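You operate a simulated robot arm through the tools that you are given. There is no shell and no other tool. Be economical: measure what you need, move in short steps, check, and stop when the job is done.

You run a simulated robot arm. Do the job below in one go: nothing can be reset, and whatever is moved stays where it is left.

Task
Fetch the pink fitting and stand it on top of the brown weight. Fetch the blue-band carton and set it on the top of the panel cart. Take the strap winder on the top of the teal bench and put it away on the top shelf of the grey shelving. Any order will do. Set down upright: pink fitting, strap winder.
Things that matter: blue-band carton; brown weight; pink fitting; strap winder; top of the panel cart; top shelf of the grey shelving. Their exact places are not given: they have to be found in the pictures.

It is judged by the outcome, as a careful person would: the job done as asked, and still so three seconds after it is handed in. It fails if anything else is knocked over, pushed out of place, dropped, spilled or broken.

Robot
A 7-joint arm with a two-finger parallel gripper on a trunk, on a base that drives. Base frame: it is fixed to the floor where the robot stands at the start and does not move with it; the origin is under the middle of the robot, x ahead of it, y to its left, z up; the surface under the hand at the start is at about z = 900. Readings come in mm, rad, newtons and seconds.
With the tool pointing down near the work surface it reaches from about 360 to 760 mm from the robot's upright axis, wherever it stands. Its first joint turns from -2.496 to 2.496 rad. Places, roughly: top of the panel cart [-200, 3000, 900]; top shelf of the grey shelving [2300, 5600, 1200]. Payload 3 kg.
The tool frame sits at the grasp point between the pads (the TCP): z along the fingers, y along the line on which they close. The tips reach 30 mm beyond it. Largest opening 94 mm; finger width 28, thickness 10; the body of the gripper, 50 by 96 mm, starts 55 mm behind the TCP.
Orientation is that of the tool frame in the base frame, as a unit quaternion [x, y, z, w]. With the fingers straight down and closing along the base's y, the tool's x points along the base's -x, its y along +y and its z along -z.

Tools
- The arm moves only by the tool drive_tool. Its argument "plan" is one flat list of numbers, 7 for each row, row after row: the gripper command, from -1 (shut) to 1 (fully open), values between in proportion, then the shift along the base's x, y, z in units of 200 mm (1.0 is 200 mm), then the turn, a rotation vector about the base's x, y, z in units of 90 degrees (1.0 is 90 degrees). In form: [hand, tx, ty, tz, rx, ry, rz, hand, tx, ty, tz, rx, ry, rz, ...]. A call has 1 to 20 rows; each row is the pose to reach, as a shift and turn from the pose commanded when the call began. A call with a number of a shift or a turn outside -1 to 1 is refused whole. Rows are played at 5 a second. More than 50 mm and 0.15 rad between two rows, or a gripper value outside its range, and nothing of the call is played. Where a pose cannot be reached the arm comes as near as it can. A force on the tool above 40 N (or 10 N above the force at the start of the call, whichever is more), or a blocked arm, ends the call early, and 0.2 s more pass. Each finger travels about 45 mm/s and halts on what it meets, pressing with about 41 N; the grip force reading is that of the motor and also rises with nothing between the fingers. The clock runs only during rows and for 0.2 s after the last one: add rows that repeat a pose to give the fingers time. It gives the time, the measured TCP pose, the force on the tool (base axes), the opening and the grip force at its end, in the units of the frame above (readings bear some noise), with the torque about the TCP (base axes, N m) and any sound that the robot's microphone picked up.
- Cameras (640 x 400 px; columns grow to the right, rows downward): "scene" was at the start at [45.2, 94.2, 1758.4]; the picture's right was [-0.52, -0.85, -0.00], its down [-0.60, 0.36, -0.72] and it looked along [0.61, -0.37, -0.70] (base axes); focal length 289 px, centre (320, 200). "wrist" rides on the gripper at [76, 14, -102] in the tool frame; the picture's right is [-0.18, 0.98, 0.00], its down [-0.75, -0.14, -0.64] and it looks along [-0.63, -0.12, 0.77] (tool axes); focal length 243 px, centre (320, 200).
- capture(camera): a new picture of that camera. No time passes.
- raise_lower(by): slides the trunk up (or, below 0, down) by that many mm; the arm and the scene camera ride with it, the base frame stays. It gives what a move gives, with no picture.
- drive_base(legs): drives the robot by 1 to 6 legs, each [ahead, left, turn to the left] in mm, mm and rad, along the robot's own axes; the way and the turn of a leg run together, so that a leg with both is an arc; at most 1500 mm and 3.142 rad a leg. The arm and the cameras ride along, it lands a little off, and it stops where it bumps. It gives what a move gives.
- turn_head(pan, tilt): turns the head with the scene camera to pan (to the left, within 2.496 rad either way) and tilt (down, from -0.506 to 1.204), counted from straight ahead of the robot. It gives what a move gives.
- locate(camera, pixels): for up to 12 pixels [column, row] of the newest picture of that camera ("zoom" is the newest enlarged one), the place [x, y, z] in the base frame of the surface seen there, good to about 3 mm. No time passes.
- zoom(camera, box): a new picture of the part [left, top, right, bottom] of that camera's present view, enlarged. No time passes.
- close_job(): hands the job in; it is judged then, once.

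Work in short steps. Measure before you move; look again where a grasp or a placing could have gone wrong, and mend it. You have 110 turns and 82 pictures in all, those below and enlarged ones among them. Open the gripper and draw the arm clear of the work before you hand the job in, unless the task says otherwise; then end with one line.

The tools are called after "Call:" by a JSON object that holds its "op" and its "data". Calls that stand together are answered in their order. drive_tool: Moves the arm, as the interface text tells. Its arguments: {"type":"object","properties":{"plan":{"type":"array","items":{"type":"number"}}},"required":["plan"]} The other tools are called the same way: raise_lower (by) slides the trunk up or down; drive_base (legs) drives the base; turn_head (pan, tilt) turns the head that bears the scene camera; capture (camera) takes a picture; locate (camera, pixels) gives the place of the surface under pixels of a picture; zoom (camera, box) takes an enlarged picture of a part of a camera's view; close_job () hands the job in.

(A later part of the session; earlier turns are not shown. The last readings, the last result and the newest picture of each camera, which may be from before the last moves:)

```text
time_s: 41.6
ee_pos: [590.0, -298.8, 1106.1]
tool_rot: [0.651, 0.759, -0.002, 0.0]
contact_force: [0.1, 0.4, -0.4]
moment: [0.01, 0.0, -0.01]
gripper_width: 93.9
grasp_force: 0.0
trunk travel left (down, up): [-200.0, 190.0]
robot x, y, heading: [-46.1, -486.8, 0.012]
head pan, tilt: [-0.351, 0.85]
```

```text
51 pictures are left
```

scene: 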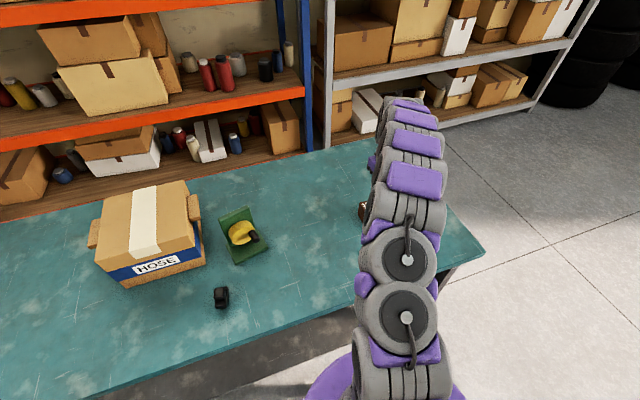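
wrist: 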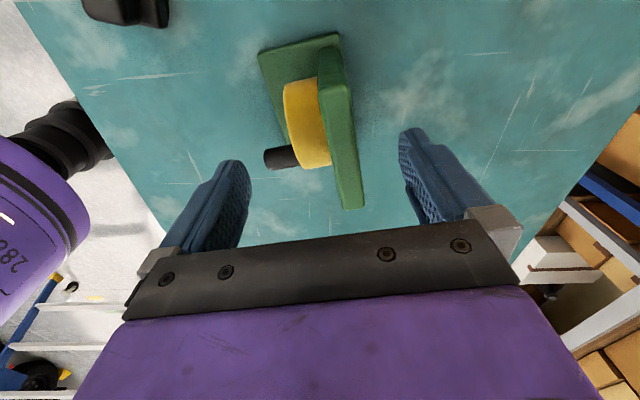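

The winder sits centred between the fingers. Descend 92 mm and close.

Call:
{"op": "drive_tool", "data": {"plan": [1, 0, 0, -0.15, 0, 0, 0, 1, 0, 0, -0.3, 0, 0, 0, 1, 0, 0, -0.46, 0, 0, 0, 1, 0, 0, -0.46, 0, 0, 0]}}

Call:
{"op": "drive_tool", "data": {"plan": [-1, 0, 0, 0, 0, 0, 0, -1, 0, 0, 0, 0, 0, 0, -1, 0, 0, 0, 0, 0, 0, -1, 0, 0, 0, 0, 0, 0, -1, 0, 0, 0, 0, 0, 0, -1, 0, 0, 0, 0, 0, 0]}}

Call:
{"op": "drive_tool", "data": {"plan": [-1, 0, 0, 0.03, 0, 0, 0, -1, 0, 0, 0.06, 0, 0, 0, -1, 0, 0, 0.1, 0, 0, 0, -1, 0, 0, 0.1, 0, 0, 0]}}

Call:
{"op": "capture", "data": {"camera": "wrist"}}

```text
time_s: 42.6
ee_pos: [588.0, -299.9, 1012.4]
tool_rot: [0.652, 0.758, -0.002, 0.0]
contact_force: [-0.4, 0.1, 0.5]
moment: [0.0, 0.01, 0.0]
gripper_width: 94.2
grasp_force: 0.0
trunk travel left (down, up): [-200.0, 190.0]
robot x, y, heading: [-51.3, -490.0, 0.006]
head pan, tilt: [-0.351, 0.85]
```

```text
time_s: 44.0
ee_pos: [589.1, -301.4, 1014.0]
tool_rot: [0.652, 0.758, -0.002, 0.001]
contact_force: [-0.4, -1.9, 4.1]
moment: [0.21, 0.7, 0.1]
gripper_width: 56.0
grasp_force: 40.9
trunk travel left (down, up): [-200.0, 190.0]
robot x, y, heading: [-54.3, -482.7, 0.009]
head pan, tilt: [-0.351, 0.85]
```

```text
time_s: 45.0
ee_pos: [589.6, -301.5, 1033.0]
tool_rot: [0.652, 0.758, -0.003, 0.0]
contact_force: [-0.6, -0.8, -5.5]
moment: [0.08, 0.05, 0.03]
gripper_width: 55.6
grasp_force: 41.0
trunk travel left (down, up): [-200.0, 190.0]
robot x, y, heading: [-48.6, -485.1, 0.01]
head pan, tilt: [-0.351, 0.85]
```

```text
50 pictures are left
```

wrist: 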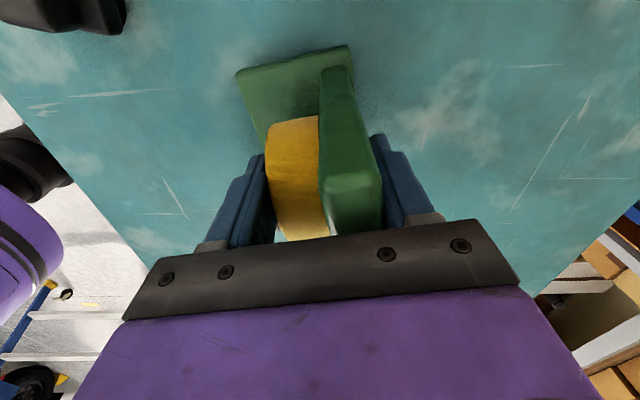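

Winder is held (≈5.5 N) upright. I lift it and retract, then look behind before driving.

Call:
{"op": "drive_tool", "data": {"plan": [-1, 0, 0, 0.15, 0, 0, 0, -1, 0, 0, 0.35, 0, 0, 0, -1, 0, 0, 0.55, 0, 0, 0, -1, 0, 0, 0.75, 0, 0, 0, -1, 0, 0, 0.95, 0, 0, 0]}}

Call:
{"op": "drive_tool", "data": {"plan": [-1, -0.2, -0.05, 0, 0, 0, 0, -1, -0.4, -0.1, 0, 0, 0, 0, -1, -0.6, -0.15, 0, 0, 0, 0, -1, -0.8, -0.2, 0, 0, 0, 0, -1, -0.9, -0.25, 0, 0, 0, 0]}}

Call:
{"op": "turn_head", "data": {"pan": -2.4, "tilt": 0.5}}

Call:
{"op": "capture", "data": {"camera": "scene"}}

```text
time_s: 46.2
ee_pos: [591.5, -298.9, 1225.2]
tool_rot: [0.652, 0.758, -0.002, 0.001]
contact_force: [-0.1, 0.0, -4.9]
moment: [0.07, 0.03, 0.05]
gripper_width: 55.7
grasp_force: 40.8
trunk travel left (down, up): [-200.0, 190.0]
robot x, y, heading: [-49.9, -483.2, 0.007]
head pan, tilt: [-0.351, 0.85]
```

```text
time_s: 47.4
ee_pos: [410.0, -350.3, 1224.8]
tool_rot: [0.651, 0.759, -0.003, 0.001]
contact_force: [0.2, 0.7, -5.0]
moment: [0.06, 0.01, 0.04]
gripper_width: 55.9
grasp_force: 41.1
trunk travel left (down, up): [-200.0, 190.0]
robot x, y, heading: [-51.5, -486.4, 0.008]
head pan, tilt: [-0.351, 0.85]
```

```text
time_s: 49.4
ee_pos: [410.1, -350.1, 1226.2]
tool_rot: [0.651, 0.759, -0.002, 0.001]
contact_force: [0.0, -0.2, -5.7]
moment: [0.06, 0.04, -0.01]
gripper_width: 55.7
grasp_force: 41.1
trunk travel left (down, up): [-200.0, 190.0]
robot x, y, heading: [-51.2, -486.1, 0.006]
head pan, tilt: [-2.4, 0.499]
```

```text
49 pictures are left
```

scene: 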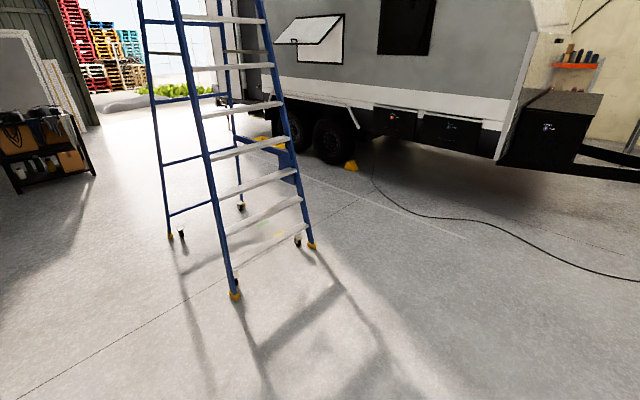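

Call:
{"op": "locate", "data": {"camera": "scene", "pixels": [[234, 295], [311, 245], [240, 205], [170, 235], [500, 290], [380, 200], [550, 250], [350, 165], [590, 160]]}}

Call:
{"op": "turn_head", "data": {"pan": 2.45, "tilt": 0.5}}

Call:
{"op": "capture", "data": {"camera": "scene"}}

```text
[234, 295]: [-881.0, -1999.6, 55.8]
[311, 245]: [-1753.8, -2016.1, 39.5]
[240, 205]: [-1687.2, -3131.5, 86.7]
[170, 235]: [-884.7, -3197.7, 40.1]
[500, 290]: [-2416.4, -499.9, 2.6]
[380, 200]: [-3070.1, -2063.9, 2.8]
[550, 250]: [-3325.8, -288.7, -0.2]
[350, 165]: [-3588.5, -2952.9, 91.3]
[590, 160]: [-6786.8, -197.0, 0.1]
```

```text
time_s: 53.2
ee_pos: [409.8, -349.4, 1225.0]
tool_rot: [0.651, 0.759, -0.002, 0.0]
contact_force: [0.1, -0.2, -4.8]
moment: [0.1, 0.02, 0.01]
gripper_width: 55.5
grasp_force: 41.1
trunk travel left (down, up): [-200.0, 190.0]
robot x, y, heading: [-48.7, -484.5, 0.004]
head pan, tilt: [2.45, 0.499]
```

```text
48 pictures are left
```

scene: 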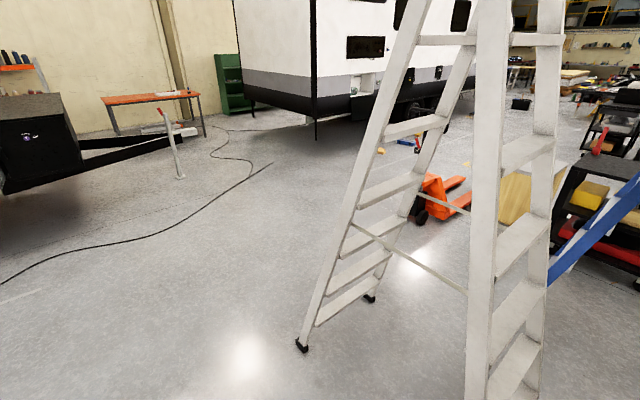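

Call:
{"op": "locate", "data": {"camera": "scene", "pixels": [[270, 165], [210, 200], [120, 242], [425, 218], [465, 205], [445, 180], [180, 175], [318, 135], [415, 150], [380, 152], [300, 345], [470, 160]]}}

```text
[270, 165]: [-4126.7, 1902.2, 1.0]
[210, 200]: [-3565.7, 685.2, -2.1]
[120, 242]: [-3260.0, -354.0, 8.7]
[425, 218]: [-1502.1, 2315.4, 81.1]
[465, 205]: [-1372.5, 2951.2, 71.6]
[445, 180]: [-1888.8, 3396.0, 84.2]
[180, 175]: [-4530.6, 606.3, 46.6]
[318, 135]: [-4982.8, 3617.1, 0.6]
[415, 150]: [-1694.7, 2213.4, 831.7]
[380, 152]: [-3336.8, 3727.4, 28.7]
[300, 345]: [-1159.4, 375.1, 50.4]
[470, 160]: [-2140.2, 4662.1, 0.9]
```

Behind is clear to x≈−3200. Route: back to x≈−1850, turn left, go ahead along x≈−1850 past the aluminium ladder (feet x≥−1160), stopping short of the pallet jack at y≈2200.

Call:
{"op": "drive_base", "data": {"legs": [[-1400, 0, 0], [-400, 0, 0], [0, 0, 1.571], [1400, 0, 0], [450, 0, 0]]}}

Call:
{"op": "turn_head", "data": {"pan": -0.35, "tilt": 0.4}}

Call:
{"op": "capture", "data": {"camera": "scene"}}

```text
time_s: 75.2
ee_pos: [-2068.7, 1848.1, 1224.2]
tool_rot: [-0.095, 0.995, -0.002, 0.003]
contact_force: [0.1, 0.5, -5.7]
moment: [-0.02, 0.05, 0.01]
gripper_width: 55.5
grasp_force: 40.8
trunk travel left (down, up): [-200.0, 190.0]
robot x, y, heading: [-1913.0, 1399.8, 1.617]
head pan, tilt: [2.45, 0.499]
```

```text
time_s: 77.7
ee_pos: [-2068.0, 1845.1, 1226.5]
tool_rot: [-0.096, 0.995, -0.002, 0.001]
contact_force: [0.0, 0.3, -5.5]
moment: [-0.03, 0.09, 0.03]
gripper_width: 55.2
grasp_force: 41.1
trunk travel left (down, up): [-200.0, 190.0]
robot x, y, heading: [-1914.9, 1395.2, 1.616]
head pan, tilt: [-0.351, 0.4]
```

```text
47 pictures are left
```

scene: 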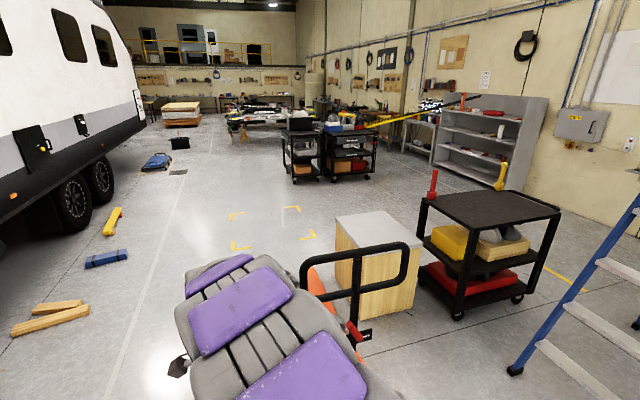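

A wide aisle north of the cabinet and cart leads to the shelving. I measure the obstacles along it.

Call:
{"op": "locate", "data": {"camera": "scene", "pixels": [[340, 320], [416, 300], [515, 300], [455, 315], [515, 370], [290, 175], [330, 182], [370, 180], [440, 165], [500, 185], [405, 150], [432, 160]]}}

Call:
{"op": "zoom", "data": {"camera": "scene", "box": [380, 70, 580, 200]}}

```text
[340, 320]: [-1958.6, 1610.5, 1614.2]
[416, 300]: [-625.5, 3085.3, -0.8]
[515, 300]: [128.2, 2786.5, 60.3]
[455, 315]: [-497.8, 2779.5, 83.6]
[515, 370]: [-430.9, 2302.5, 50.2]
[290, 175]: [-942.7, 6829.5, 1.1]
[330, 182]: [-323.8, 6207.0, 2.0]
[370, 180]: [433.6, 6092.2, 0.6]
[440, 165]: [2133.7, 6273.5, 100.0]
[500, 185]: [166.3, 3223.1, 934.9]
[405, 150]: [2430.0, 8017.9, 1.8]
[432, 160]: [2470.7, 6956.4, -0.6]
```

```text
3.08 times, centred on (480, 135) of scene
```

zoom: 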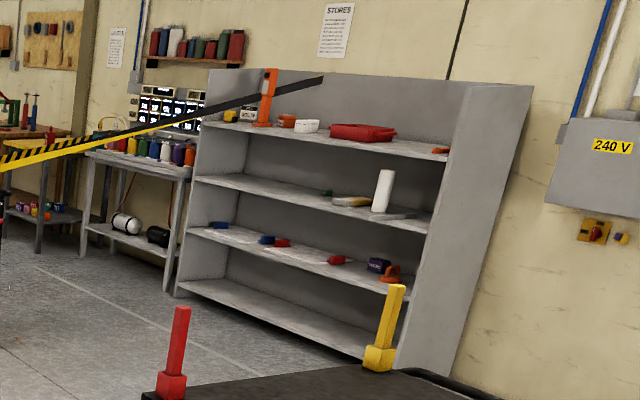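

Call:
{"op": "locate", "data": {"camera": "scene", "pixels": [[126, 258], [112, 232], [90, 318], [84, 305], [80, 212], [180, 148], [240, 245], [160, 165], [215, 215], [465, 115], [410, 120], [380, 128]]}}

Call:
{"op": "turn_head", "data": {"pan": -0.7, "tilt": 0.8}}

Call:
{"op": "capture", "data": {"camera": "scene"}}

```text
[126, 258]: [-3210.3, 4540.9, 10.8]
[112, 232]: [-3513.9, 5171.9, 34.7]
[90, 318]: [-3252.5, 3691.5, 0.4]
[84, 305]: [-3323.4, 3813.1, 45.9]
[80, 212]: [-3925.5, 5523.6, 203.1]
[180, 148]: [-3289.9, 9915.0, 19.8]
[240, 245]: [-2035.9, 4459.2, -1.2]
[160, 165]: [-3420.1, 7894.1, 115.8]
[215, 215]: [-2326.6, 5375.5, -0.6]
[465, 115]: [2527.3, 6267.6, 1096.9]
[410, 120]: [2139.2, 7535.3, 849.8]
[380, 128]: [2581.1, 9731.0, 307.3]
```

```text
time_s: 78.5
ee_pos: [-2069.0, 1847.5, 1225.6]
tool_rot: [-0.096, 0.995, -0.002, 0.001]
contact_force: [0.0, 0.3, -5.9]
moment: [-0.01, 0.05, 0.0]
gripper_width: 55.6
grasp_force: 40.5
trunk travel left (down, up): [-200.0, 190.0]
robot x, y, heading: [-1914.3, 1394.8, 1.614]
head pan, tilt: [-0.7, 0.799]
```

```text
45 pictures are left
```

scene: 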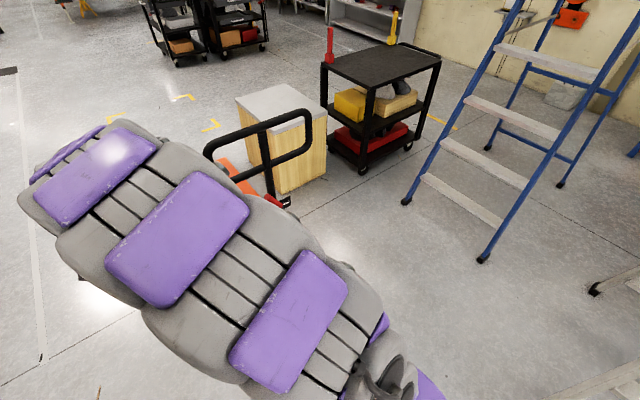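

Blue ladder feet, cabinet, and jack are located. I go west of the jack (x≈−2550), north to y≈4350, then face +x.

Call:
{"op": "drive_base", "data": {"legs": [[0, 620, 0], [0, 0, -0.045], [1450, 0, 0], [1500, 0, 0], [0, 0, -1.571]]}}

Call:
{"op": "turn_head", "data": {"pan": 0.2, "tilt": 0.3}}

Call:
{"op": "capture", "data": {"camera": "scene"}}

```text
time_s: 100.0
ee_pos: [-2112.6, 4479.6, 1224.0]
tool_rot: [0.631, 0.776, -0.001, 0.0]
contact_force: [-0.6, 0.9, -5.8]
moment: [0.08, 0.06, 0.0]
gripper_width: 55.7
grasp_force: 41.5
trunk travel left (down, up): [-200.0, 190.0]
robot x, y, heading: [-2563.9, 4320.1, 0.06]
head pan, tilt: [-0.7, 0.799]
```

```text
time_s: 101.2
ee_pos: [-2114.0, 4477.8, 1226.2]
tool_rot: [0.631, 0.776, -0.001, 0.0]
contact_force: [-0.9, -0.3, -5.5]
moment: [0.06, 0.07, 0.02]
gripper_width: 55.7
grasp_force: 40.9
trunk travel left (down, up): [-200.0, 190.0]
robot x, y, heading: [-2561.1, 4323.9, 0.058]
head pan, tilt: [0.201, 0.3]
```

```text
44 pictures are left
```

scene: 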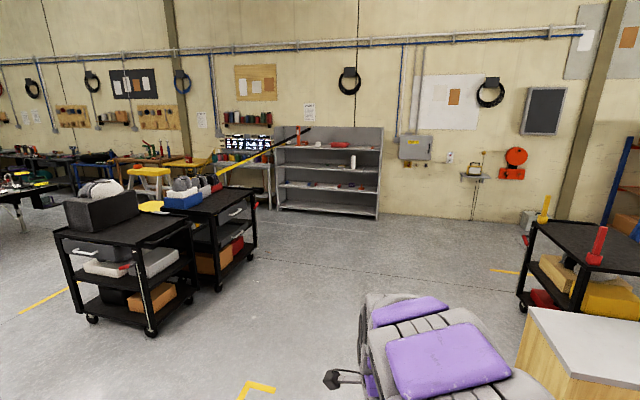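

Call:
{"op": "locate", "data": {"camera": "scene", "pixels": [[150, 335], [220, 290], [255, 255], [240, 165], [262, 155], [300, 130], [278, 205], [378, 215], [520, 310], [330, 148], [370, 150], [218, 180]]}}

Call:
{"op": "zoom", "data": {"camera": "scene", "box": [200, 110, 400, 230]}}

```text
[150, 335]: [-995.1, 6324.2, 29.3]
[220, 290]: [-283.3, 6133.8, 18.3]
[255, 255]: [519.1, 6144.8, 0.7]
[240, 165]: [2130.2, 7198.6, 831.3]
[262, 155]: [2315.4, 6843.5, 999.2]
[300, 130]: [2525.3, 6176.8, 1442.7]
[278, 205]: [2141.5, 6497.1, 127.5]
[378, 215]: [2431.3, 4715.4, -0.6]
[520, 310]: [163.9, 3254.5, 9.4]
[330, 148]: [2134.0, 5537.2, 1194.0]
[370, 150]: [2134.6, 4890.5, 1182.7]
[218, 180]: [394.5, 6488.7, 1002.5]
```

```text
3.20 times, centred on (300, 170) of scene
```

zoom: 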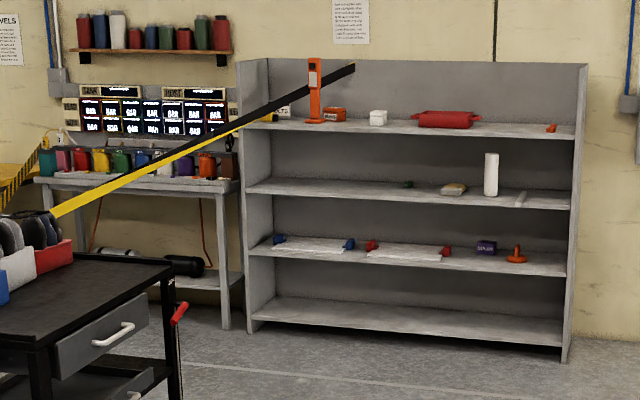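

The yellow/black bar matters for clearance; I locate it and the shelf contents in the zoom.

Call:
{"op": "locate", "data": {"camera": "zoom", "pixels": [[75, 202], [130, 174], [220, 127], [340, 73], [300, 92], [440, 120], [500, 127], [480, 133], [550, 128], [570, 135], [378, 118], [530, 112]]}}

```text
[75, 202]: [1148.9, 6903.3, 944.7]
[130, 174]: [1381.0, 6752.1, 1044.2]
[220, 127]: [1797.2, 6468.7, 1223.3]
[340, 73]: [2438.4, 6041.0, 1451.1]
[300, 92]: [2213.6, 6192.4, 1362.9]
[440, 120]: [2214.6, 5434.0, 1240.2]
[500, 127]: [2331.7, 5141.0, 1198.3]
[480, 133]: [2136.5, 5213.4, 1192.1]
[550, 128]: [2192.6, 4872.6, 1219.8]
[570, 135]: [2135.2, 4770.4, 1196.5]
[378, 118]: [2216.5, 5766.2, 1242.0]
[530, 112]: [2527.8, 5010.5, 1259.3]
```

Free spot on the top shelf (z≈1197): y 4920–5220, x 2134–2528. The bar is farther north (y>6040). I drive along the aisle to about (1400, 4950).

Call:
{"op": "drive_base", "data": {"legs": [[0, 0, -0.058], [1350, 210, 0], [1350, 210, 0], [1260, 210, 0]]}}

Call:
{"op": "raise_lower", "data": {"by": 150}}

Call:
{"op": "turn_head", "data": {"pan": -0.1, "tilt": 0.5}}

Call:
{"op": "capture", "data": {"camera": "scene"}}

```text
time_s: 120.8
ee_pos: [1855.5, 4975.8, 1226.3]
tool_rot: [0.666, 0.746, -0.001, 0.001]
contact_force: [0.1, 0.0, -4.6]
moment: [0.06, 0.04, -0.01]
gripper_width: 55.6
grasp_force: 41.2
trunk travel left (down, up): [-200.0, 190.0]
robot x, y, heading: [1394.9, 4858.3, -0.028]
head pan, tilt: [0.201, 0.3]
```

```text
time_s: 122.5
ee_pos: [1853.8, 4974.8, 1375.6]
tool_rot: [0.666, 0.746, 0.0, 0.0]
contact_force: [0.4, 0.6, -5.5]
moment: [0.06, 0.02, 0.04]
gripper_width: 55.5
grasp_force: 41.4
trunk travel left (down, up): [-350.0, 40.0]
robot x, y, heading: [1392.4, 4858.9, -0.032]
head pan, tilt: [0.201, 0.3]
```

```text
time_s: 123.3
ee_pos: [1854.1, 4974.7, 1377.2]
tool_rot: [0.666, 0.746, -0.001, 0.0]
contact_force: [-0.8, 0.8, -6.2]
moment: [0.07, 0.06, -0.03]
gripper_width: 55.7
grasp_force: 40.9
trunk travel left (down, up): [-350.0, 40.0]
robot x, y, heading: [1391.6, 4857.9, -0.031]
head pan, tilt: [-0.099, 0.499]
```

```text
42 pictures are left
```

scene: 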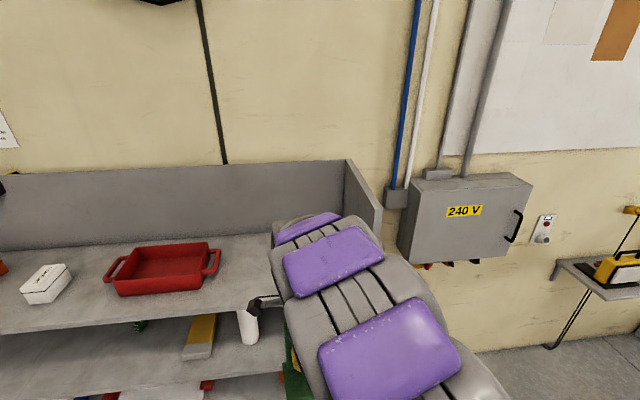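

Call:
{"op": "locate", "data": {"camera": "scene", "pixels": [[218, 262], [205, 285], [240, 290], [250, 250], [272, 240], [230, 308], [60, 270]]}}

Call:
{"op": "capture", "data": {"camera": "wrist"}}

```text
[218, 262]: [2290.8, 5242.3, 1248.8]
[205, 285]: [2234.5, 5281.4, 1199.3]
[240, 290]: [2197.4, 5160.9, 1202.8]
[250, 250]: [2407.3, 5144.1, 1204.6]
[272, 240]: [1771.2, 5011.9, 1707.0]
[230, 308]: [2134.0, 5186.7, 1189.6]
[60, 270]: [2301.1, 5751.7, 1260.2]
```

```text
41 pictures are left
```

wrist: 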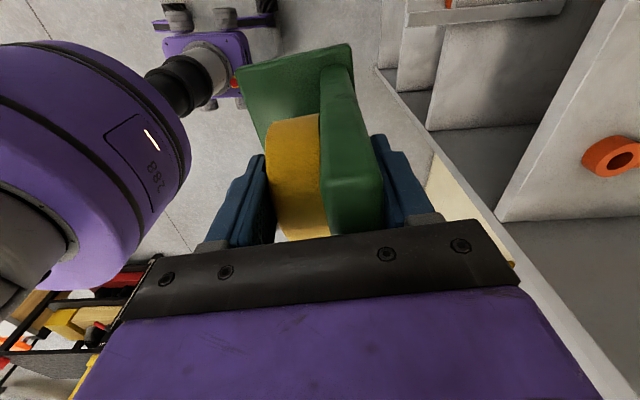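

Tray ends at y≈5242; target TCP (2260, 5085). Drive ahead 220, left 60, then extend the arm.

Call:
{"op": "drive_base", "data": {"legs": [[220, 60, 0]]}}

```text
time_s: 125.1
ee_pos: [2078.9, 5027.5, 1377.0]
tool_rot: [0.667, 0.746, -0.001, 0.001]
contact_force: [0.0, 0.3, -5.2]
moment: [0.07, 0.02, 0.0]
gripper_width: 55.6
grasp_force: 41.0
trunk travel left (down, up): [-350.0, 40.0]
robot x, y, heading: [1617.6, 4908.3, -0.035]
head pan, tilt: [-0.099, 0.499]
```

Call:
{"op": "drive_tool", "data": {"plan": [-1, 0.2, 0.06, 0, 0, 0, 0, -1, 0.4, 0.12, 0, 0, 0, 0, -1, 0.6, 0.18, 0, 0, 0, 0, -1, 0.8, 0.24, 0, 0, 0, 0, -1, 0.91, 0.29, 0, 0, 0, 0, -1, 0.91, 0.29, -0.12, 0, 0, 0, -1, 0.91, 0.29, -0.12, 0, 0, 0]}}

Call:
{"op": "capture", "data": {"camera": "wrist"}}

Call:
{"op": "capture", "data": {"camera": "scene"}}

```text
time_s: 126.7
ee_pos: [2256.5, 5085.4, 1351.4]
tool_rot: [0.667, 0.745, -0.001, 0.001]
contact_force: [0.1, -0.4, -5.6]
moment: [0.07, 0.0, 0.03]
gripper_width: 55.6
grasp_force: 40.7
trunk travel left (down, up): [-350.0, 40.0]
robot x, y, heading: [1616.0, 4913.4, -0.035]
head pan, tilt: [-0.099, 0.499]
```

```text
40 pictures are left
```

wrist: 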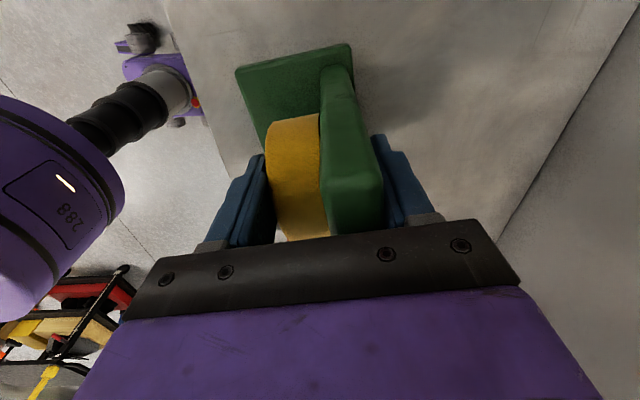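

```text
39 pictures are left
```

scene: 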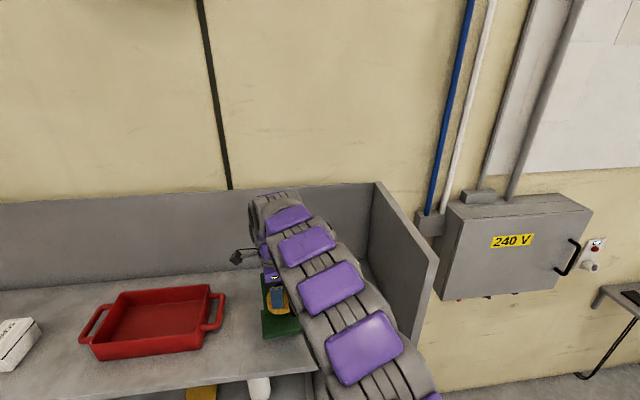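

Over the shelf, upright. I check the base-to-shelf clearance and front-edge margin.

Call:
{"op": "locate", "data": {"camera": "wrist", "pixels": [[240, 72], [350, 48], [212, 120], [300, 30], [400, 100], [180, 60], [262, 135]]}}

Call:
{"op": "drive_tool", "data": {"plan": [-1, 0, 0, -0.08, 0, 0, 0, -1, 0, 0, -0.12, 0, 0, 0, -1, 0, 0, -0.14, 0, 0, 0, -1, 0, 0, -0.15, 0, 0, 0, -1, 0, 0, -0.15, 0, 0, 0]}}

```text
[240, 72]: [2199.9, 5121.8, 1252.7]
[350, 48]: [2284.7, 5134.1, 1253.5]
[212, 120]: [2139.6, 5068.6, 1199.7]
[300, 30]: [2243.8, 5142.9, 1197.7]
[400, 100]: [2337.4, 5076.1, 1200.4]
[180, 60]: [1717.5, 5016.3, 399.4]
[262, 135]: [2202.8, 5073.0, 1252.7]
```

```text
time_s: 127.9
ee_pos: [2258.3, 5085.7, 1322.8]
tool_rot: [0.667, 0.745, -0.001, 0.001]
contact_force: [-0.6, -0.3, -5.8]
moment: [0.07, 0.04, -0.01]
gripper_width: 55.6
grasp_force: 40.5
trunk travel left (down, up): [-350.0, 40.0]
robot x, y, heading: [1618.9, 4912.5, -0.037]
head pan, tilt: [-0.099, 0.499]
```

Call:
{"op": "drive_tool", "data": {"plan": [-1, 0, 0, -0.02, 0, 0, 0, -1, 0, 0, -0.03, 0, 0, 0, -1, 0, 0, -0.035, 0, 0, 0, -1, 0, 0, -0.04, 0, 0, 0, -1, 0, 0, -0.045, 0, 0, 0, -1, 0, 0, -0.045, 0, 0, 0]}}

```text
time_s: 129.3
ee_pos: [2258.2, 5083.7, 1315.2]
tool_rot: [0.666, 0.746, 0.0, 0.002]
contact_force: [4.9, 4.3, 16.7]
moment: [-1.29, 0.57, 0.22]
gripper_width: 55.8
grasp_force: 41.3
trunk travel left (down, up): [-350.0, 40.0]
robot x, y, heading: [1614.5, 4912.5, -0.038]
head pan, tilt: [-0.099, 0.499]
```

Contact made. Open gradually and rise straight up.

Call:
{"op": "drive_tool", "data": {"plan": [-1, 0, 0, 0.003, 0, 0, 0, 0.25, 0, 0, 0.003, 0, 0, 0, 0.4, 0, 0, 0.003, 0, 0, 0, 0.7, 0, 0, 0.003, 0, 0, 0, 1, 0, 0, 0.003, 0, 0, 0, 1, 0, 0, 0.003, 0, 0, 0, 1, 0, 0, 0.003, 0, 0, 0]}}

Call:
{"op": "drive_tool", "data": {"plan": [1, 0, 0, 0.15, 0, 0, 0, 1, 0, 0, 0.35, 0, 0, 0, 1, 0, 0, 0.55, 0, 0, 0, 1, 0, 0, 0.7, 0, 0, 0]}}

Call:
{"op": "capture", "data": {"camera": "wrist"}}

```text
time_s: 130.9
ee_pos: [2258.7, 5084.5, 1314.9]
tool_rot: [0.667, 0.745, 0.001, 0.001]
contact_force: [-0.1, 0.0, 0.2]
moment: [-0.02, 0.0, 0.0]
gripper_width: 94.0
grasp_force: 0.1
trunk travel left (down, up): [-350.0, 40.0]
robot x, y, heading: [1616.0, 4911.1, -0.039]
head pan, tilt: [-0.099, 0.499]
```

```text
time_s: 131.9
ee_pos: [2259.2, 5085.4, 1454.2]
tool_rot: [0.667, 0.745, -0.001, 0.0]
contact_force: [0.6, 0.0, 0.7]
moment: [0.02, 0.01, 0.03]
gripper_width: 93.9
grasp_force: 0.1
trunk travel left (down, up): [-350.0, 40.0]
robot x, y, heading: [1617.5, 4910.4, -0.037]
head pan, tilt: [-0.099, 0.499]
```

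```text
38 pictures are left
```

wrist: 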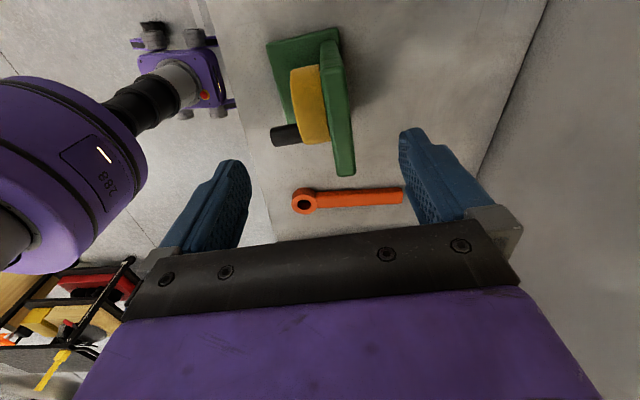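

The winder stands on the top shelf. I retract and lower the trunk, then reverse and strafe back toward the bench, keeping heading ≈0 (west of the jack at x≈−2560).

Call:
{"op": "drive_tool", "data": {"plan": [1, -0.2, -0.12, 0.05, 0, 0, 0, 1, -0.4, -0.24, 0.05, 0, 0, 0, 1, -0.6, -0.36, 0.05, 0, 0, 0, 1, -0.8, -0.48, 0.05, 0, 0, 0, 1, -1, -0.6, 0.05, 0, 0, 0]}}

Call:
{"op": "drive_base", "data": {"legs": [[-300, 0, 0.038], [-1300, -190, 0], [-1300, -190, 0], [-1280, -190, 0]]}}

Call:
{"op": "raise_lower", "data": {"by": -150}}

```text
time_s: 133.1
ee_pos: [2057.6, 4962.4, 1464.7]
tool_rot: [0.666, 0.746, 0.001, 0.002]
contact_force: [0.2, -0.5, -0.4]
moment: [0.01, 0.03, -0.03]
gripper_width: 94.0
grasp_force: 0.1
trunk travel left (down, up): [-350.0, 40.0]
robot x, y, heading: [1616.9, 4911.3, -0.035]
head pan, tilt: [-0.099, 0.499]
```

```text
time_s: 153.3
ee_pos: [-2060.5, 4402.8, 1465.1]
tool_rot: [0.66, 0.751, 0.0, 0.001]
contact_force: [-0.2, -0.8, 0.0]
moment: [-0.01, 0.0, -0.02]
gripper_width: 93.9
grasp_force: 0.0
trunk travel left (down, up): [-350.0, 40.0]
robot x, y, heading: [-2501.8, 4340.2, -0.014]
head pan, tilt: [-0.099, 0.499]
```

```text
time_s: 155.1
ee_pos: [-2062.0, 4402.5, 1314.6]
tool_rot: [0.66, 0.751, 0.001, 0.002]
contact_force: [0.3, 0.7, -0.2]
moment: [0.02, 0.0, 0.02]
gripper_width: 93.9
grasp_force: 0.0
trunk travel left (down, up): [-200.0, 190.0]
robot x, y, heading: [-2500.8, 4343.9, -0.013]
head pan, tilt: [-0.099, 0.499]
```

Call:
{"op": "drive_base", "data": {"legs": [[-60, 0, 0.013], [0, -1500, 0], [0, -1500, 0]]}}

Call:
{"op": "drive_base", "data": {"legs": [[0, -1470, 0]]}}

```text
time_s: 170.1
ee_pos: [-2081.3, 1427.2, 1315.0]
tool_rot: [0.641, 0.768, 0.0, 0.001]
contact_force: [1.1, 0.0, -0.1]
moment: [0.03, 0.0, 0.02]
gripper_width: 93.9
grasp_force: 0.0
trunk travel left (down, up): [-200.0, 190.0]
robot x, y, heading: [-2517.6, 1341.9, 0.034]
head pan, tilt: [-0.099, 0.499]
```

```text
time_s: 177.5
ee_pos: [-2038.4, -58.6, 1314.9]
tool_rot: [0.646, 0.764, 0.0, 0.002]
contact_force: [-0.4, -0.1, 0.9]
moment: [-0.02, -0.01, 0.0]
gripper_width: 93.9
grasp_force: 0.0
trunk travel left (down, up): [-200.0, 190.0]
robot x, y, heading: [-2474.8, -142.9, 0.02]
head pan, tilt: [-0.099, 0.499]
```

Call:
{"op": "drive_base", "data": {"legs": [[0, 0, -0.02], [1300, 0, 0]]}}

```text
time_s: 184.4
ee_pos: [-734.1, -49.1, 1315.2]
tool_rot: [0.647, 0.763, 0.0, 0.002]
contact_force: [-0.2, -0.1, -0.1]
moment: [0.02, 0.01, 0.01]
gripper_width: 93.7
grasp_force: 0.1
trunk travel left (down, up): [-200.0, 190.0]
robot x, y, heading: [-1172.6, -125.0, 0.017]
head pan, tilt: [-0.099, 0.499]
```

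Call:
{"op": "drive_base", "data": {"legs": [[0, 0, -0.017], [1130, 30, 0]]}}

Call:
{"op": "turn_head", "data": {"pan": 0.1, "tilt": 0.7}}

Call:
{"op": "capture", "data": {"camera": "scene"}}

```text
time_s: 190.4
ee_pos: [384.2, -4.7, 1314.9]
tool_rot: [0.645, 0.764, 0.001, 0.002]
contact_force: [-0.1, -0.2, 0.0]
moment: [-0.03, 0.01, 0.0]
gripper_width: 94.1
grasp_force: 0.0
trunk travel left (down, up): [-200.0, 190.0]
robot x, y, heading: [-54.4, -83.6, 0.016]
head pan, tilt: [-0.099, 0.499]
```

```text
time_s: 191.2
ee_pos: [383.4, -5.2, 1317.5]
tool_rot: [0.645, 0.764, 0.001, 0.002]
contact_force: [0.6, 0.6, -0.3]
moment: [0.01, 0.0, 0.01]
gripper_width: 93.8
grasp_force: 0.1
trunk travel left (down, up): [-200.0, 190.0]
robot x, y, heading: [-52.4, -82.6, 0.024]
head pan, tilt: [0.099, 0.7]
```

```text
37 pictures are left
```

scene: 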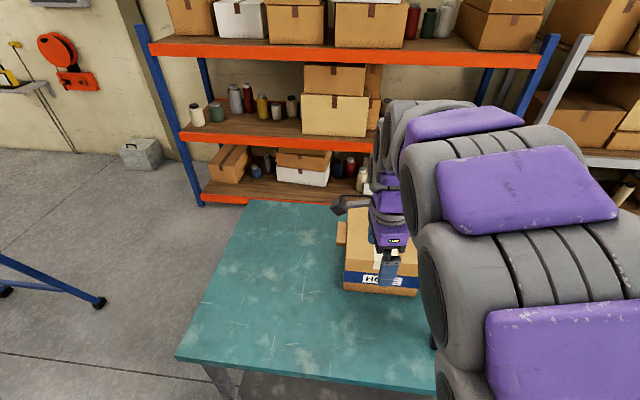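

Call:
{"op": "zoom", "data": {"camera": "scene", "box": [325, 205, 405, 265]}}

```text
6.67 times, centred on (365, 235) of scene
```

zoom: 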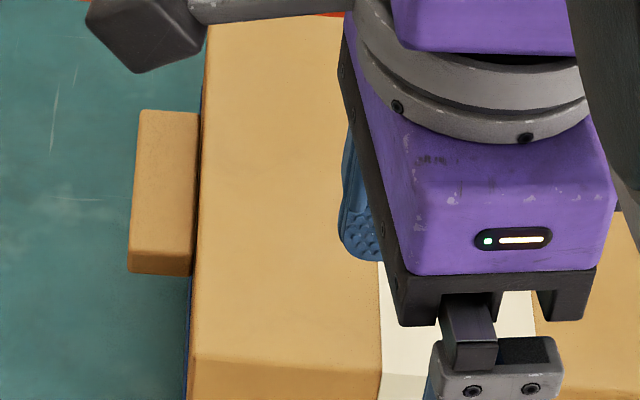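

Call:
{"op": "locate", "data": {"camera": "zoom", "pixels": [[142, 113], [196, 115], [132, 248], [190, 250], [132, 270], [190, 273], [165, 180], [200, 358], [205, 40], [365, 365], [193, 180], [138, 180]]}}

```text
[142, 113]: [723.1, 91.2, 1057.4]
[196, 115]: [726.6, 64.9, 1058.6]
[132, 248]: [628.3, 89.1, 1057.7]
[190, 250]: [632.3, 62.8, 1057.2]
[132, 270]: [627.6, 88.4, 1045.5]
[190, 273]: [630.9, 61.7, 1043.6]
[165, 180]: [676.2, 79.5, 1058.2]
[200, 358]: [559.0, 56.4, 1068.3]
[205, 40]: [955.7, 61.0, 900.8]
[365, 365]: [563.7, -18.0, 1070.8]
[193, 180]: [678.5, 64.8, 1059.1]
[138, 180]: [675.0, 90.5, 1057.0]
```

The left tab measures ≈98 mm long (x 628–726), 30 mm deep, 16 mm thick, so it must be pinched across its thickness with horizontal fingers. I'll use the mirrored right tab (more room). Move right and turn the tool yaw by +50°.

Call:
{"op": "drive_base", "data": {"legs": [[10, -220, -0.02]]}}

Call:
{"op": "drive_tool", "data": {"plan": [1, 0.15, -0.1, 0, 0, 0, 0.093, 1, 0.3, -0.2, 0, 0, 0, 0.186, 1, 0.45, -0.3, 0, 0, 0, 0.28, 1, 0.6, -0.4, 0, 0, 0, 0.373, 1, 0.75, -0.5, 0, 0, 0, 0.466, 1, 0.83, -0.54, 0, 0, 0, 0.559]}}

```text
time_s: 192.8
ee_pos: [396.3, -234.6, 1315.3]
tool_rot: [0.654, 0.757, 0.001, 0.003]
contact_force: [0.2, 0.0, 0.2]
moment: [0.01, 0.02, -0.04]
gripper_width: 94.3
grasp_force: 0.1
trunk travel left (down, up): [-200.0, 190.0]
robot x, y, heading: [-43.7, -300.1, -0.003]
head pan, tilt: [0.099, 0.7]
```

```text
time_s: 194.2
ee_pos: [563.6, -343.6, 1317.4]
tool_rot: [0.269, 0.963, 0.002, 0.0]
contact_force: [-0.4, 0.2, 0.5]
moment: [0.01, 0.01, 0.0]
gripper_width: 93.8
grasp_force: 0.0
trunk travel left (down, up): [-200.0, 190.0]
robot x, y, heading: [-40.6, -303.5, 0.0]
head pan, tilt: [0.099, 0.7]
```

Before pitching, view the right tab.

Call:
{"op": "turn_head", "data": {"pan": 0.2, "tilt": 0.75}}

Call:
{"op": "zoom", "data": {"camera": "scene", "box": [260, 140, 420, 260]}}

```text
time_s: 194.9
ee_pos: [562.0, -343.6, 1316.8]
tool_rot: [0.271, 0.963, 0.003, 0.001]
contact_force: [-0.3, 0.7, -0.3]
moment: [0.02, -0.03, -0.01]
gripper_width: 94.2
grasp_force: 0.2
trunk travel left (down, up): [-200.0, 190.0]
robot x, y, heading: [-38.1, -299.7, 0.003]
head pan, tilt: [0.201, 0.75]
```

```text
3.33 times, centred on (340, 200) of scene
```

zoom: 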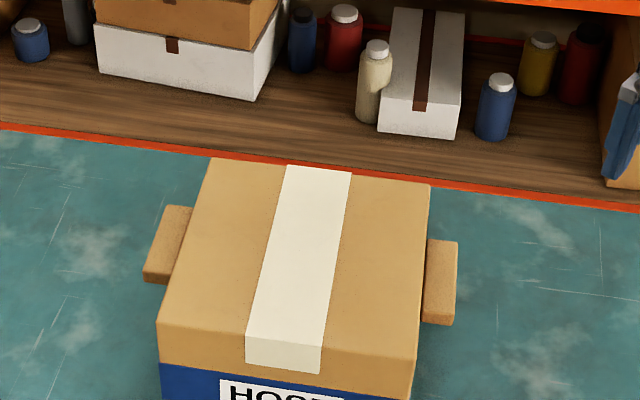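

Call:
{"op": "locate", "data": {"camera": "zoom", "pixels": [[454, 244], [430, 243], [450, 312], [427, 308], [440, 280], [450, 322], [408, 360], [162, 322], [213, 162], [427, 188], [440, 318], [300, 260]]}}

```text
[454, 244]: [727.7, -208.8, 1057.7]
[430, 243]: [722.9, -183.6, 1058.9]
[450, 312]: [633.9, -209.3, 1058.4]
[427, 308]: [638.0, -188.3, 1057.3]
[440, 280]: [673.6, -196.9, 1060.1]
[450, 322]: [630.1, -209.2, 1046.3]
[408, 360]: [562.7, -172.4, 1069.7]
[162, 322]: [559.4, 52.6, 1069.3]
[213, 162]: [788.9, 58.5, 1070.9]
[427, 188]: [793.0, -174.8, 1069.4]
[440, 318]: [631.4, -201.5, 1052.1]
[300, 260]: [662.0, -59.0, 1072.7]
```

Right tab: x 630–728, y −180..−211, z 1043–1059; wall y≈−176. Now I pitch the tool 90° so the fingers point at heading ≈59° horizontally, closing vertically.

Call:
{"op": "drive_tool", "data": {"plan": [0.1, 0.02, 0.01, -0.04, 0.0777, -0.0471, 0, 0.1, 0.04, 0.03, -0.09, 0.1555, -0.0942, 0, 0.1, 0.06, 0.04, -0.13, 0.2332, -0.1413, 0, 0.1, 0.07, 0.05, -0.18, 0.3109, -0.1884, 0, 0.1, 0.09, 0.06, -0.22, 0.3886, -0.2355, 0, 0.1, 0.1, 0.08, -0.27, 0.4664, -0.2825, 0, 0.1, 0.12, 0.09, -0.31, 0.5441, -0.3296, 0, 0.1, 0.14, 0.1, -0.36, 0.6218, -0.3767, 0, 0.1, 0.16, 0.11, -0.4, 0.6995, -0.4238, 0, 0.1, 0.17, 0.13, -0.45, 0.7773, -0.4709, 0, 0.1, 0.19, 0.14, -0.5, 0.855, -0.518, 0, 0.1, 0.19, 0.14, -0.5, 0.855, -0.518, 0]}}

Call:
{"op": "capture", "data": {"camera": "wrist"}}

Call:
{"op": "capture", "data": {"camera": "scene"}}

```text
time_s: 197.5
ee_pos: [598.6, -316.8, 1215.3]
tool_rot: [0.191, 0.678, 0.684, 0.19]
contact_force: [-0.3, -0.7, -0.2]
moment: [-0.01, 0.0, 0.02]
gripper_width: 51.8
grasp_force: 0.0
trunk travel left (down, up): [-200.0, 190.0]
robot x, y, heading: [-39.7, -301.6, -0.006]
head pan, tilt: [0.201, 0.75]
```

```text
34 pictures are left
```

wrist: 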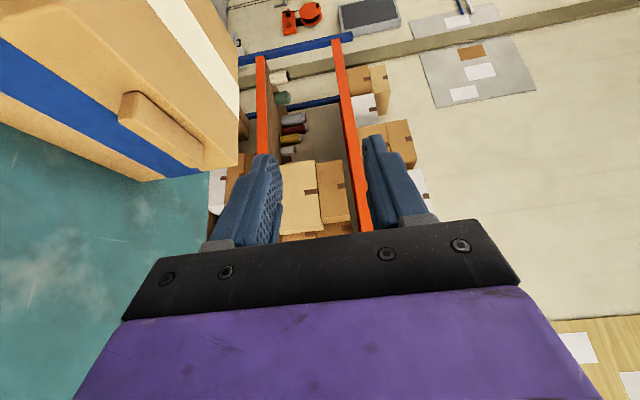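

```text
33 pictures are left
```

scene: 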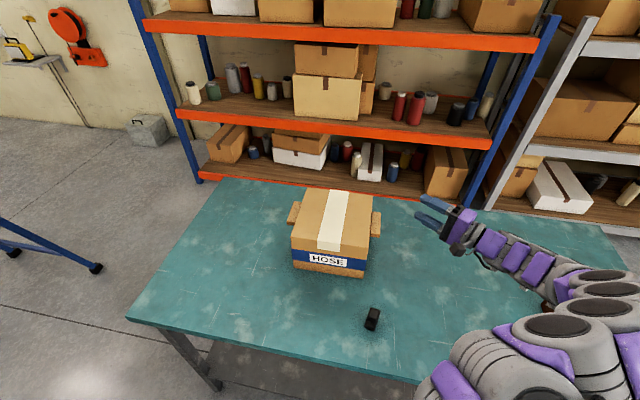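

The arm's elbow lies near the fitting/weight stack; I check it before lowering.

Call:
{"op": "zoom", "data": {"camera": "scene", "box": [470, 220, 640, 340]}}

Call:
{"op": "locate", "data": {"camera": "scene", "pixels": [[547, 305], [520, 253], [550, 263], [585, 275], [600, 290], [600, 320], [575, 300], [480, 235], [545, 297]]}}

```text
3.33 times, centred on (555, 280) of scene
```

zoom: 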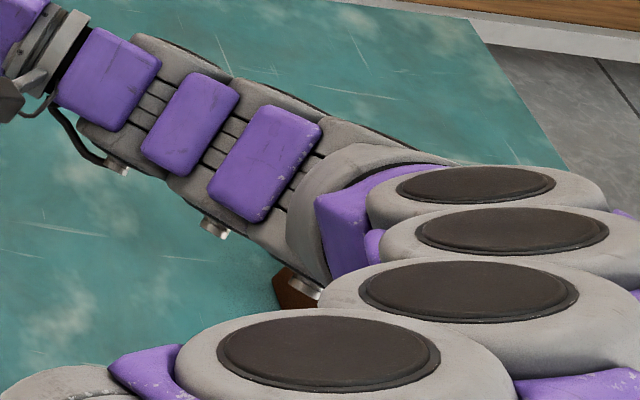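

```text
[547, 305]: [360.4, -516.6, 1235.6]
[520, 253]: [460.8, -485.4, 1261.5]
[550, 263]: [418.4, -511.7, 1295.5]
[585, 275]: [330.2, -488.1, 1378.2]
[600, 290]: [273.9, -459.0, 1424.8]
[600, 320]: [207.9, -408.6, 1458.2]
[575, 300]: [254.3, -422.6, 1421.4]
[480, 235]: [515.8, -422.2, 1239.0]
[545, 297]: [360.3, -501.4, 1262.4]
```

The arm is at y≥−520, clear of the stack (y≈−777). I lower to tab height at the staging point.

Call:
{"op": "drive_tool", "data": {"plan": [0.1, 0.05, 0.05, -0.15, 0, 0, 0, 0.1, 0.1, 0.1, -0.35, 0, 0, 0, 0.1, 0.1, 0.15, -0.55, 0, 0, 0, 0.1, 0.1, 0.15, -0.75, 0, 0, 0, 0.1, 0.1, 0.15, -0.82, 0, 0, 0, 0.1, 0.1, 0.15, -0.82, 0, 0, 0]}}

Call:
{"op": "capture", "data": {"camera": "wrist"}}

```text
time_s: 198.9
ee_pos: [620.8, -286.4, 1053.2]
tool_rot: [0.191, 0.678, 0.684, 0.19]
contact_force: [0.1, -0.1, -0.6]
moment: [0.0, 0.01, 0.0]
gripper_width: 51.6
grasp_force: 0.1
trunk travel left (down, up): [-200.0, 190.0]
robot x, y, heading: [-36.4, -301.0, 0.001]
head pan, tilt: [0.201, 0.75]
```

```text
31 pictures are left
```

wrist: 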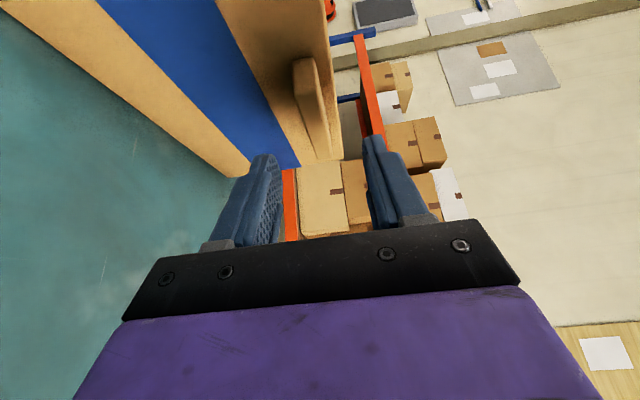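

The tab (columns 293–330) lies between the fingers (265, 385). Advance 84 mm along the finger direction.

Call:
{"op": "drive_tool", "data": {"plan": [0.1, 0.06, 0.1, -0.005, 0, 0, 0, 0.1, 0.12, 0.2, -0.01, 0, 0, 0, 0.1, 0.17, 0.285, -0.01, 0, 0, 0, 0.1, 0.21, 0.355, -0.01, 0, 0, 0, 0.1, 0.215, 0.363, -0.01, 0, 0, 0, 0.1, 0.215, 0.363, -0.01, 0, 0, 0]}}

Call:
{"op": "capture", "data": {"camera": "wrist"}}

Call:
{"op": "zoom", "data": {"camera": "scene", "box": [330, 170, 490, 290]}}

```text
time_s: 200.3
ee_pos: [663.1, -212.3, 1049.0]
tool_rot: [0.191, 0.679, 0.683, 0.19]
contact_force: [0.0, 0.1, -0.3]
moment: [0.03, 0.02, 0.0]
gripper_width: 51.5
grasp_force: 0.0
trunk travel left (down, up): [-200.0, 190.0]
robot x, y, heading: [-38.9, -300.4, -0.004]
head pan, tilt: [0.201, 0.75]
```

```text
30 pictures are left
```

wrist: 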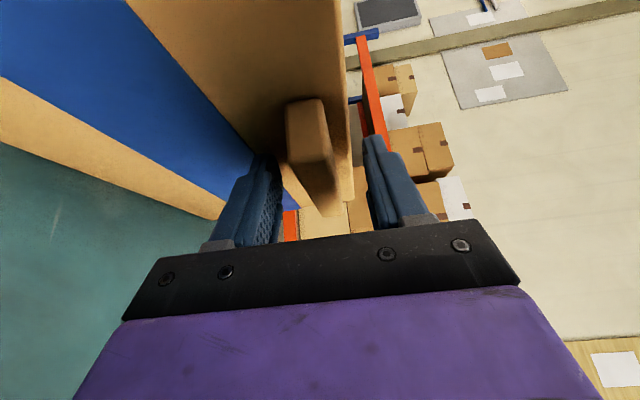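

```text
3.33 times, centred on (410, 230) of scene
```

zoom: 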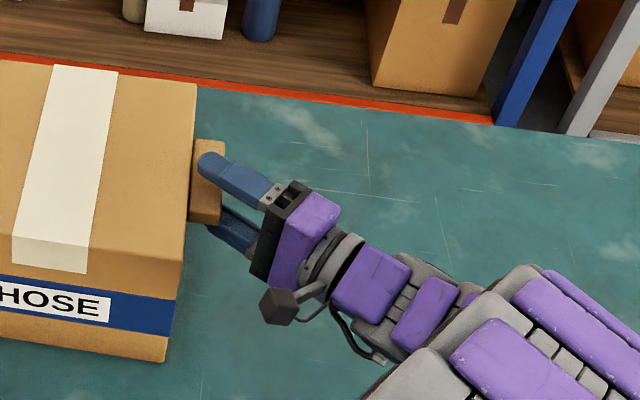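

The fingers straddle the tab, tips near the wall. Close.

Call:
{"op": "drive_tool", "data": {"plan": [-1, 0, 0, 0.005, 0, 0, 0, -1, 0, 0, 0.005, 0, 0, 0, -1, 0, 0, 0.005, 0, 0, 0, -1, 0, 0, 0.005, 0, 0, 0, -1, 0, 0, 0.005, 0, 0, 0]}}

Call:
{"op": "zoom", "data": {"camera": "scene", "box": [330, 170, 490, 290]}}

```text
time_s: 201.5
ee_pos: [663.0, -212.4, 1050.7]
tool_rot: [0.191, 0.679, 0.683, 0.189]
contact_force: [-0.7, 0.3, 0.0]
moment: [-0.12, 0.04, 0.16]
gripper_width: 22.1
grasp_force: 40.9
trunk travel left (down, up): [-200.0, 190.0]
robot x, y, heading: [-37.5, -304.1, -0.004]
head pan, tilt: [0.201, 0.75]
```

```text
3.33 times, centred on (410, 230) of scene
```

zoom: 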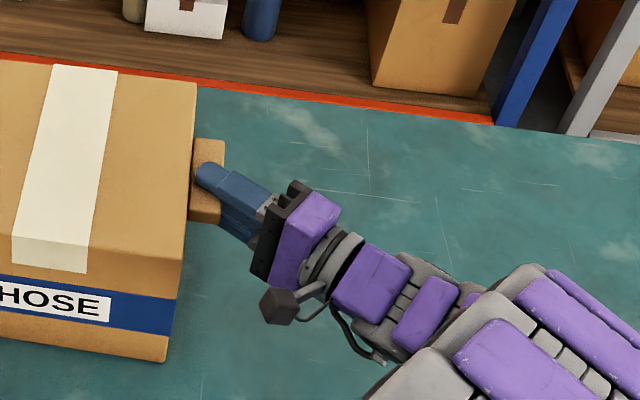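

Held (22 mm). I start the tilt: pivot the carton about its far bottom edge (y≈58, z≈900), first 5°, reading the force to estimate weight.

Call:
{"op": "drive_tool", "data": {"plan": [-1, 0, 0.014, 0.023, -0.0111, 0, 0, -1, 0, 0.028, 0.046, -0.0222, 0, 0, -1, 0, 0.049, 0.081, -0.0389, 0, 0, -1, 0, 0.07, 0.115, -0.0556, 0, 0, -1, 0, 0.07, 0.115, -0.0556, 0, 0]}}

Call:
{"op": "zoom", "data": {"camera": "scene", "box": [270, 170, 430, 290]}}

```text
time_s: 202.7
ee_pos: [662.5, -199.3, 1072.7]
tool_rot: [0.183, 0.707, 0.653, 0.198]
contact_force: [1.1, -0.6, -2.9]
moment: [0.12, -0.07, -0.2]
gripper_width: 21.7
grasp_force: 41.4
trunk travel left (down, up): [-200.0, 190.0]
robot x, y, heading: [-35.4, -300.1, -0.006]
head pan, tilt: [0.201, 0.75]
```

```text
3.33 times, centred on (350, 230) of scene
```

zoom: 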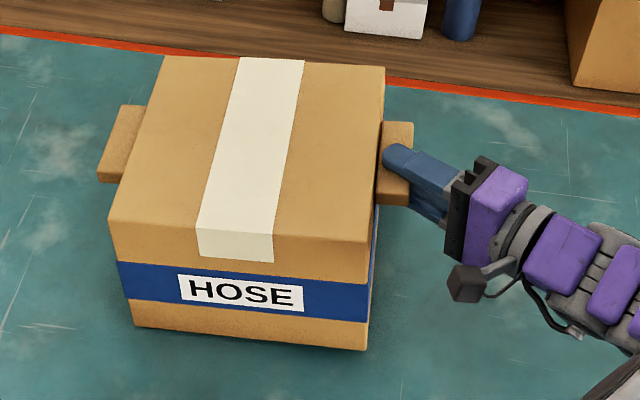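

Force 2.9 N at the tab → carton ≈0.6 kg. Continue the arc to 25°.

Call:
{"op": "drive_tool", "data": {"plan": [-1, 0, 0.04, 0.054, -0.028, 0, 0, -1, 0, 0.08, 0.109, -0.0556, 0, 0, -1, 0, 0.125, 0.16, -0.083, 0, 0, -1, 0, 0.17, 0.21, -0.111, 0, 0, -1, 0, 0.218, 0.256, -0.139, 0, 0, -1, 0, 0.268, 0.302, -0.167, 0, 0, -1, 0, 0.32, 0.345, -0.194, 0, 0, -1, 0, 0.373, 0.386, -0.222, 0, 0, -1, 0, 0.373, 0.386, -0.222, 0, 0]}}

Call:
{"op": "zoom", "data": {"camera": "scene", "box": [270, 130, 430, 290]}}

```text
time_s: 204.7
ee_pos: [663.7, -124.9, 1150.3]
tool_rot: [0.145, 0.811, 0.519, 0.226]
contact_force: [-2.6, -1.2, -0.4]
moment: [0.11, 0.09, 0.21]
gripper_width: 22.2
grasp_force: 41.2
trunk travel left (down, up): [-200.0, 190.0]
robot x, y, heading: [-37.8, -303.1, 0.001]
head pan, tilt: [0.201, 0.75]
```

```text
2.50 times, centred on (350, 210) of scene
```

zoom: 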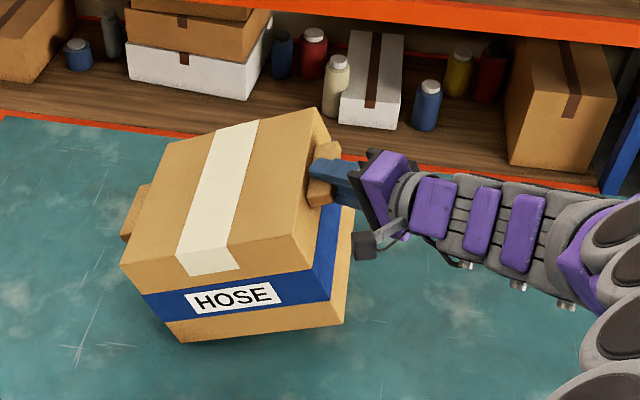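

Tilting well. Continue to 45°, then lift slowly.

Call:
{"op": "drive_tool", "data": {"plan": [-1, 0, 0.055, 0.038, -0.028, 0, 0, -1, 0, 0.1125, 0.0745, -0.0556, 0, 0, -1, 0, 0.17, 0.107, -0.083, 0, 0, -1, 0, 0.231, 0.1385, -0.111, 0, 0, -1, 0, 0.29, 0.167, -0.139, 0, 0, -1, 0, 0.3545, 0.1925, -0.167, 0, 0, -1, 0, 0.418, 0.215, -0.194, 0, 0, -1, 0, 0.482, 0.235, -0.222, 0, 0, -1, 0, 0.482, 0.265, -0.222, 0, 0, -1, 0, 0.482, 0.3, -0.222, 0, 0, -1, 0, 0.482, 0.335, -0.222, 0, 0, -1, 0, 0.482, 0.335, -0.222, 0, 0]}}

Call:
{"op": "zoom", "data": {"camera": "scene", "box": [250, 110, 430, 290]}}

```text
time_s: 207.3
ee_pos: [663.3, -26.7, 1217.4]
tool_rot: [0.104, 0.888, 0.373, 0.247]
contact_force: [-0.2, 0.8, -6.5]
moment: [-0.39, 0.09, 0.05]
gripper_width: 22.3
grasp_force: 40.4
trunk travel left (down, up): [-200.0, 190.0]
robot x, y, heading: [-36.4, -297.6, 0.004]
head pan, tilt: [0.201, 0.75]
```

```text
2.22 times, centred on (340, 200) of scene
```

zoom: 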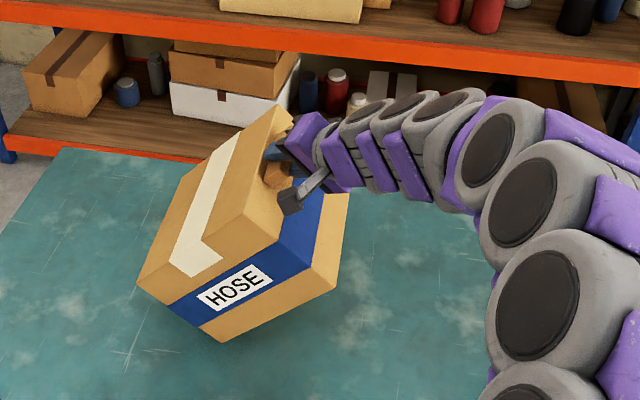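

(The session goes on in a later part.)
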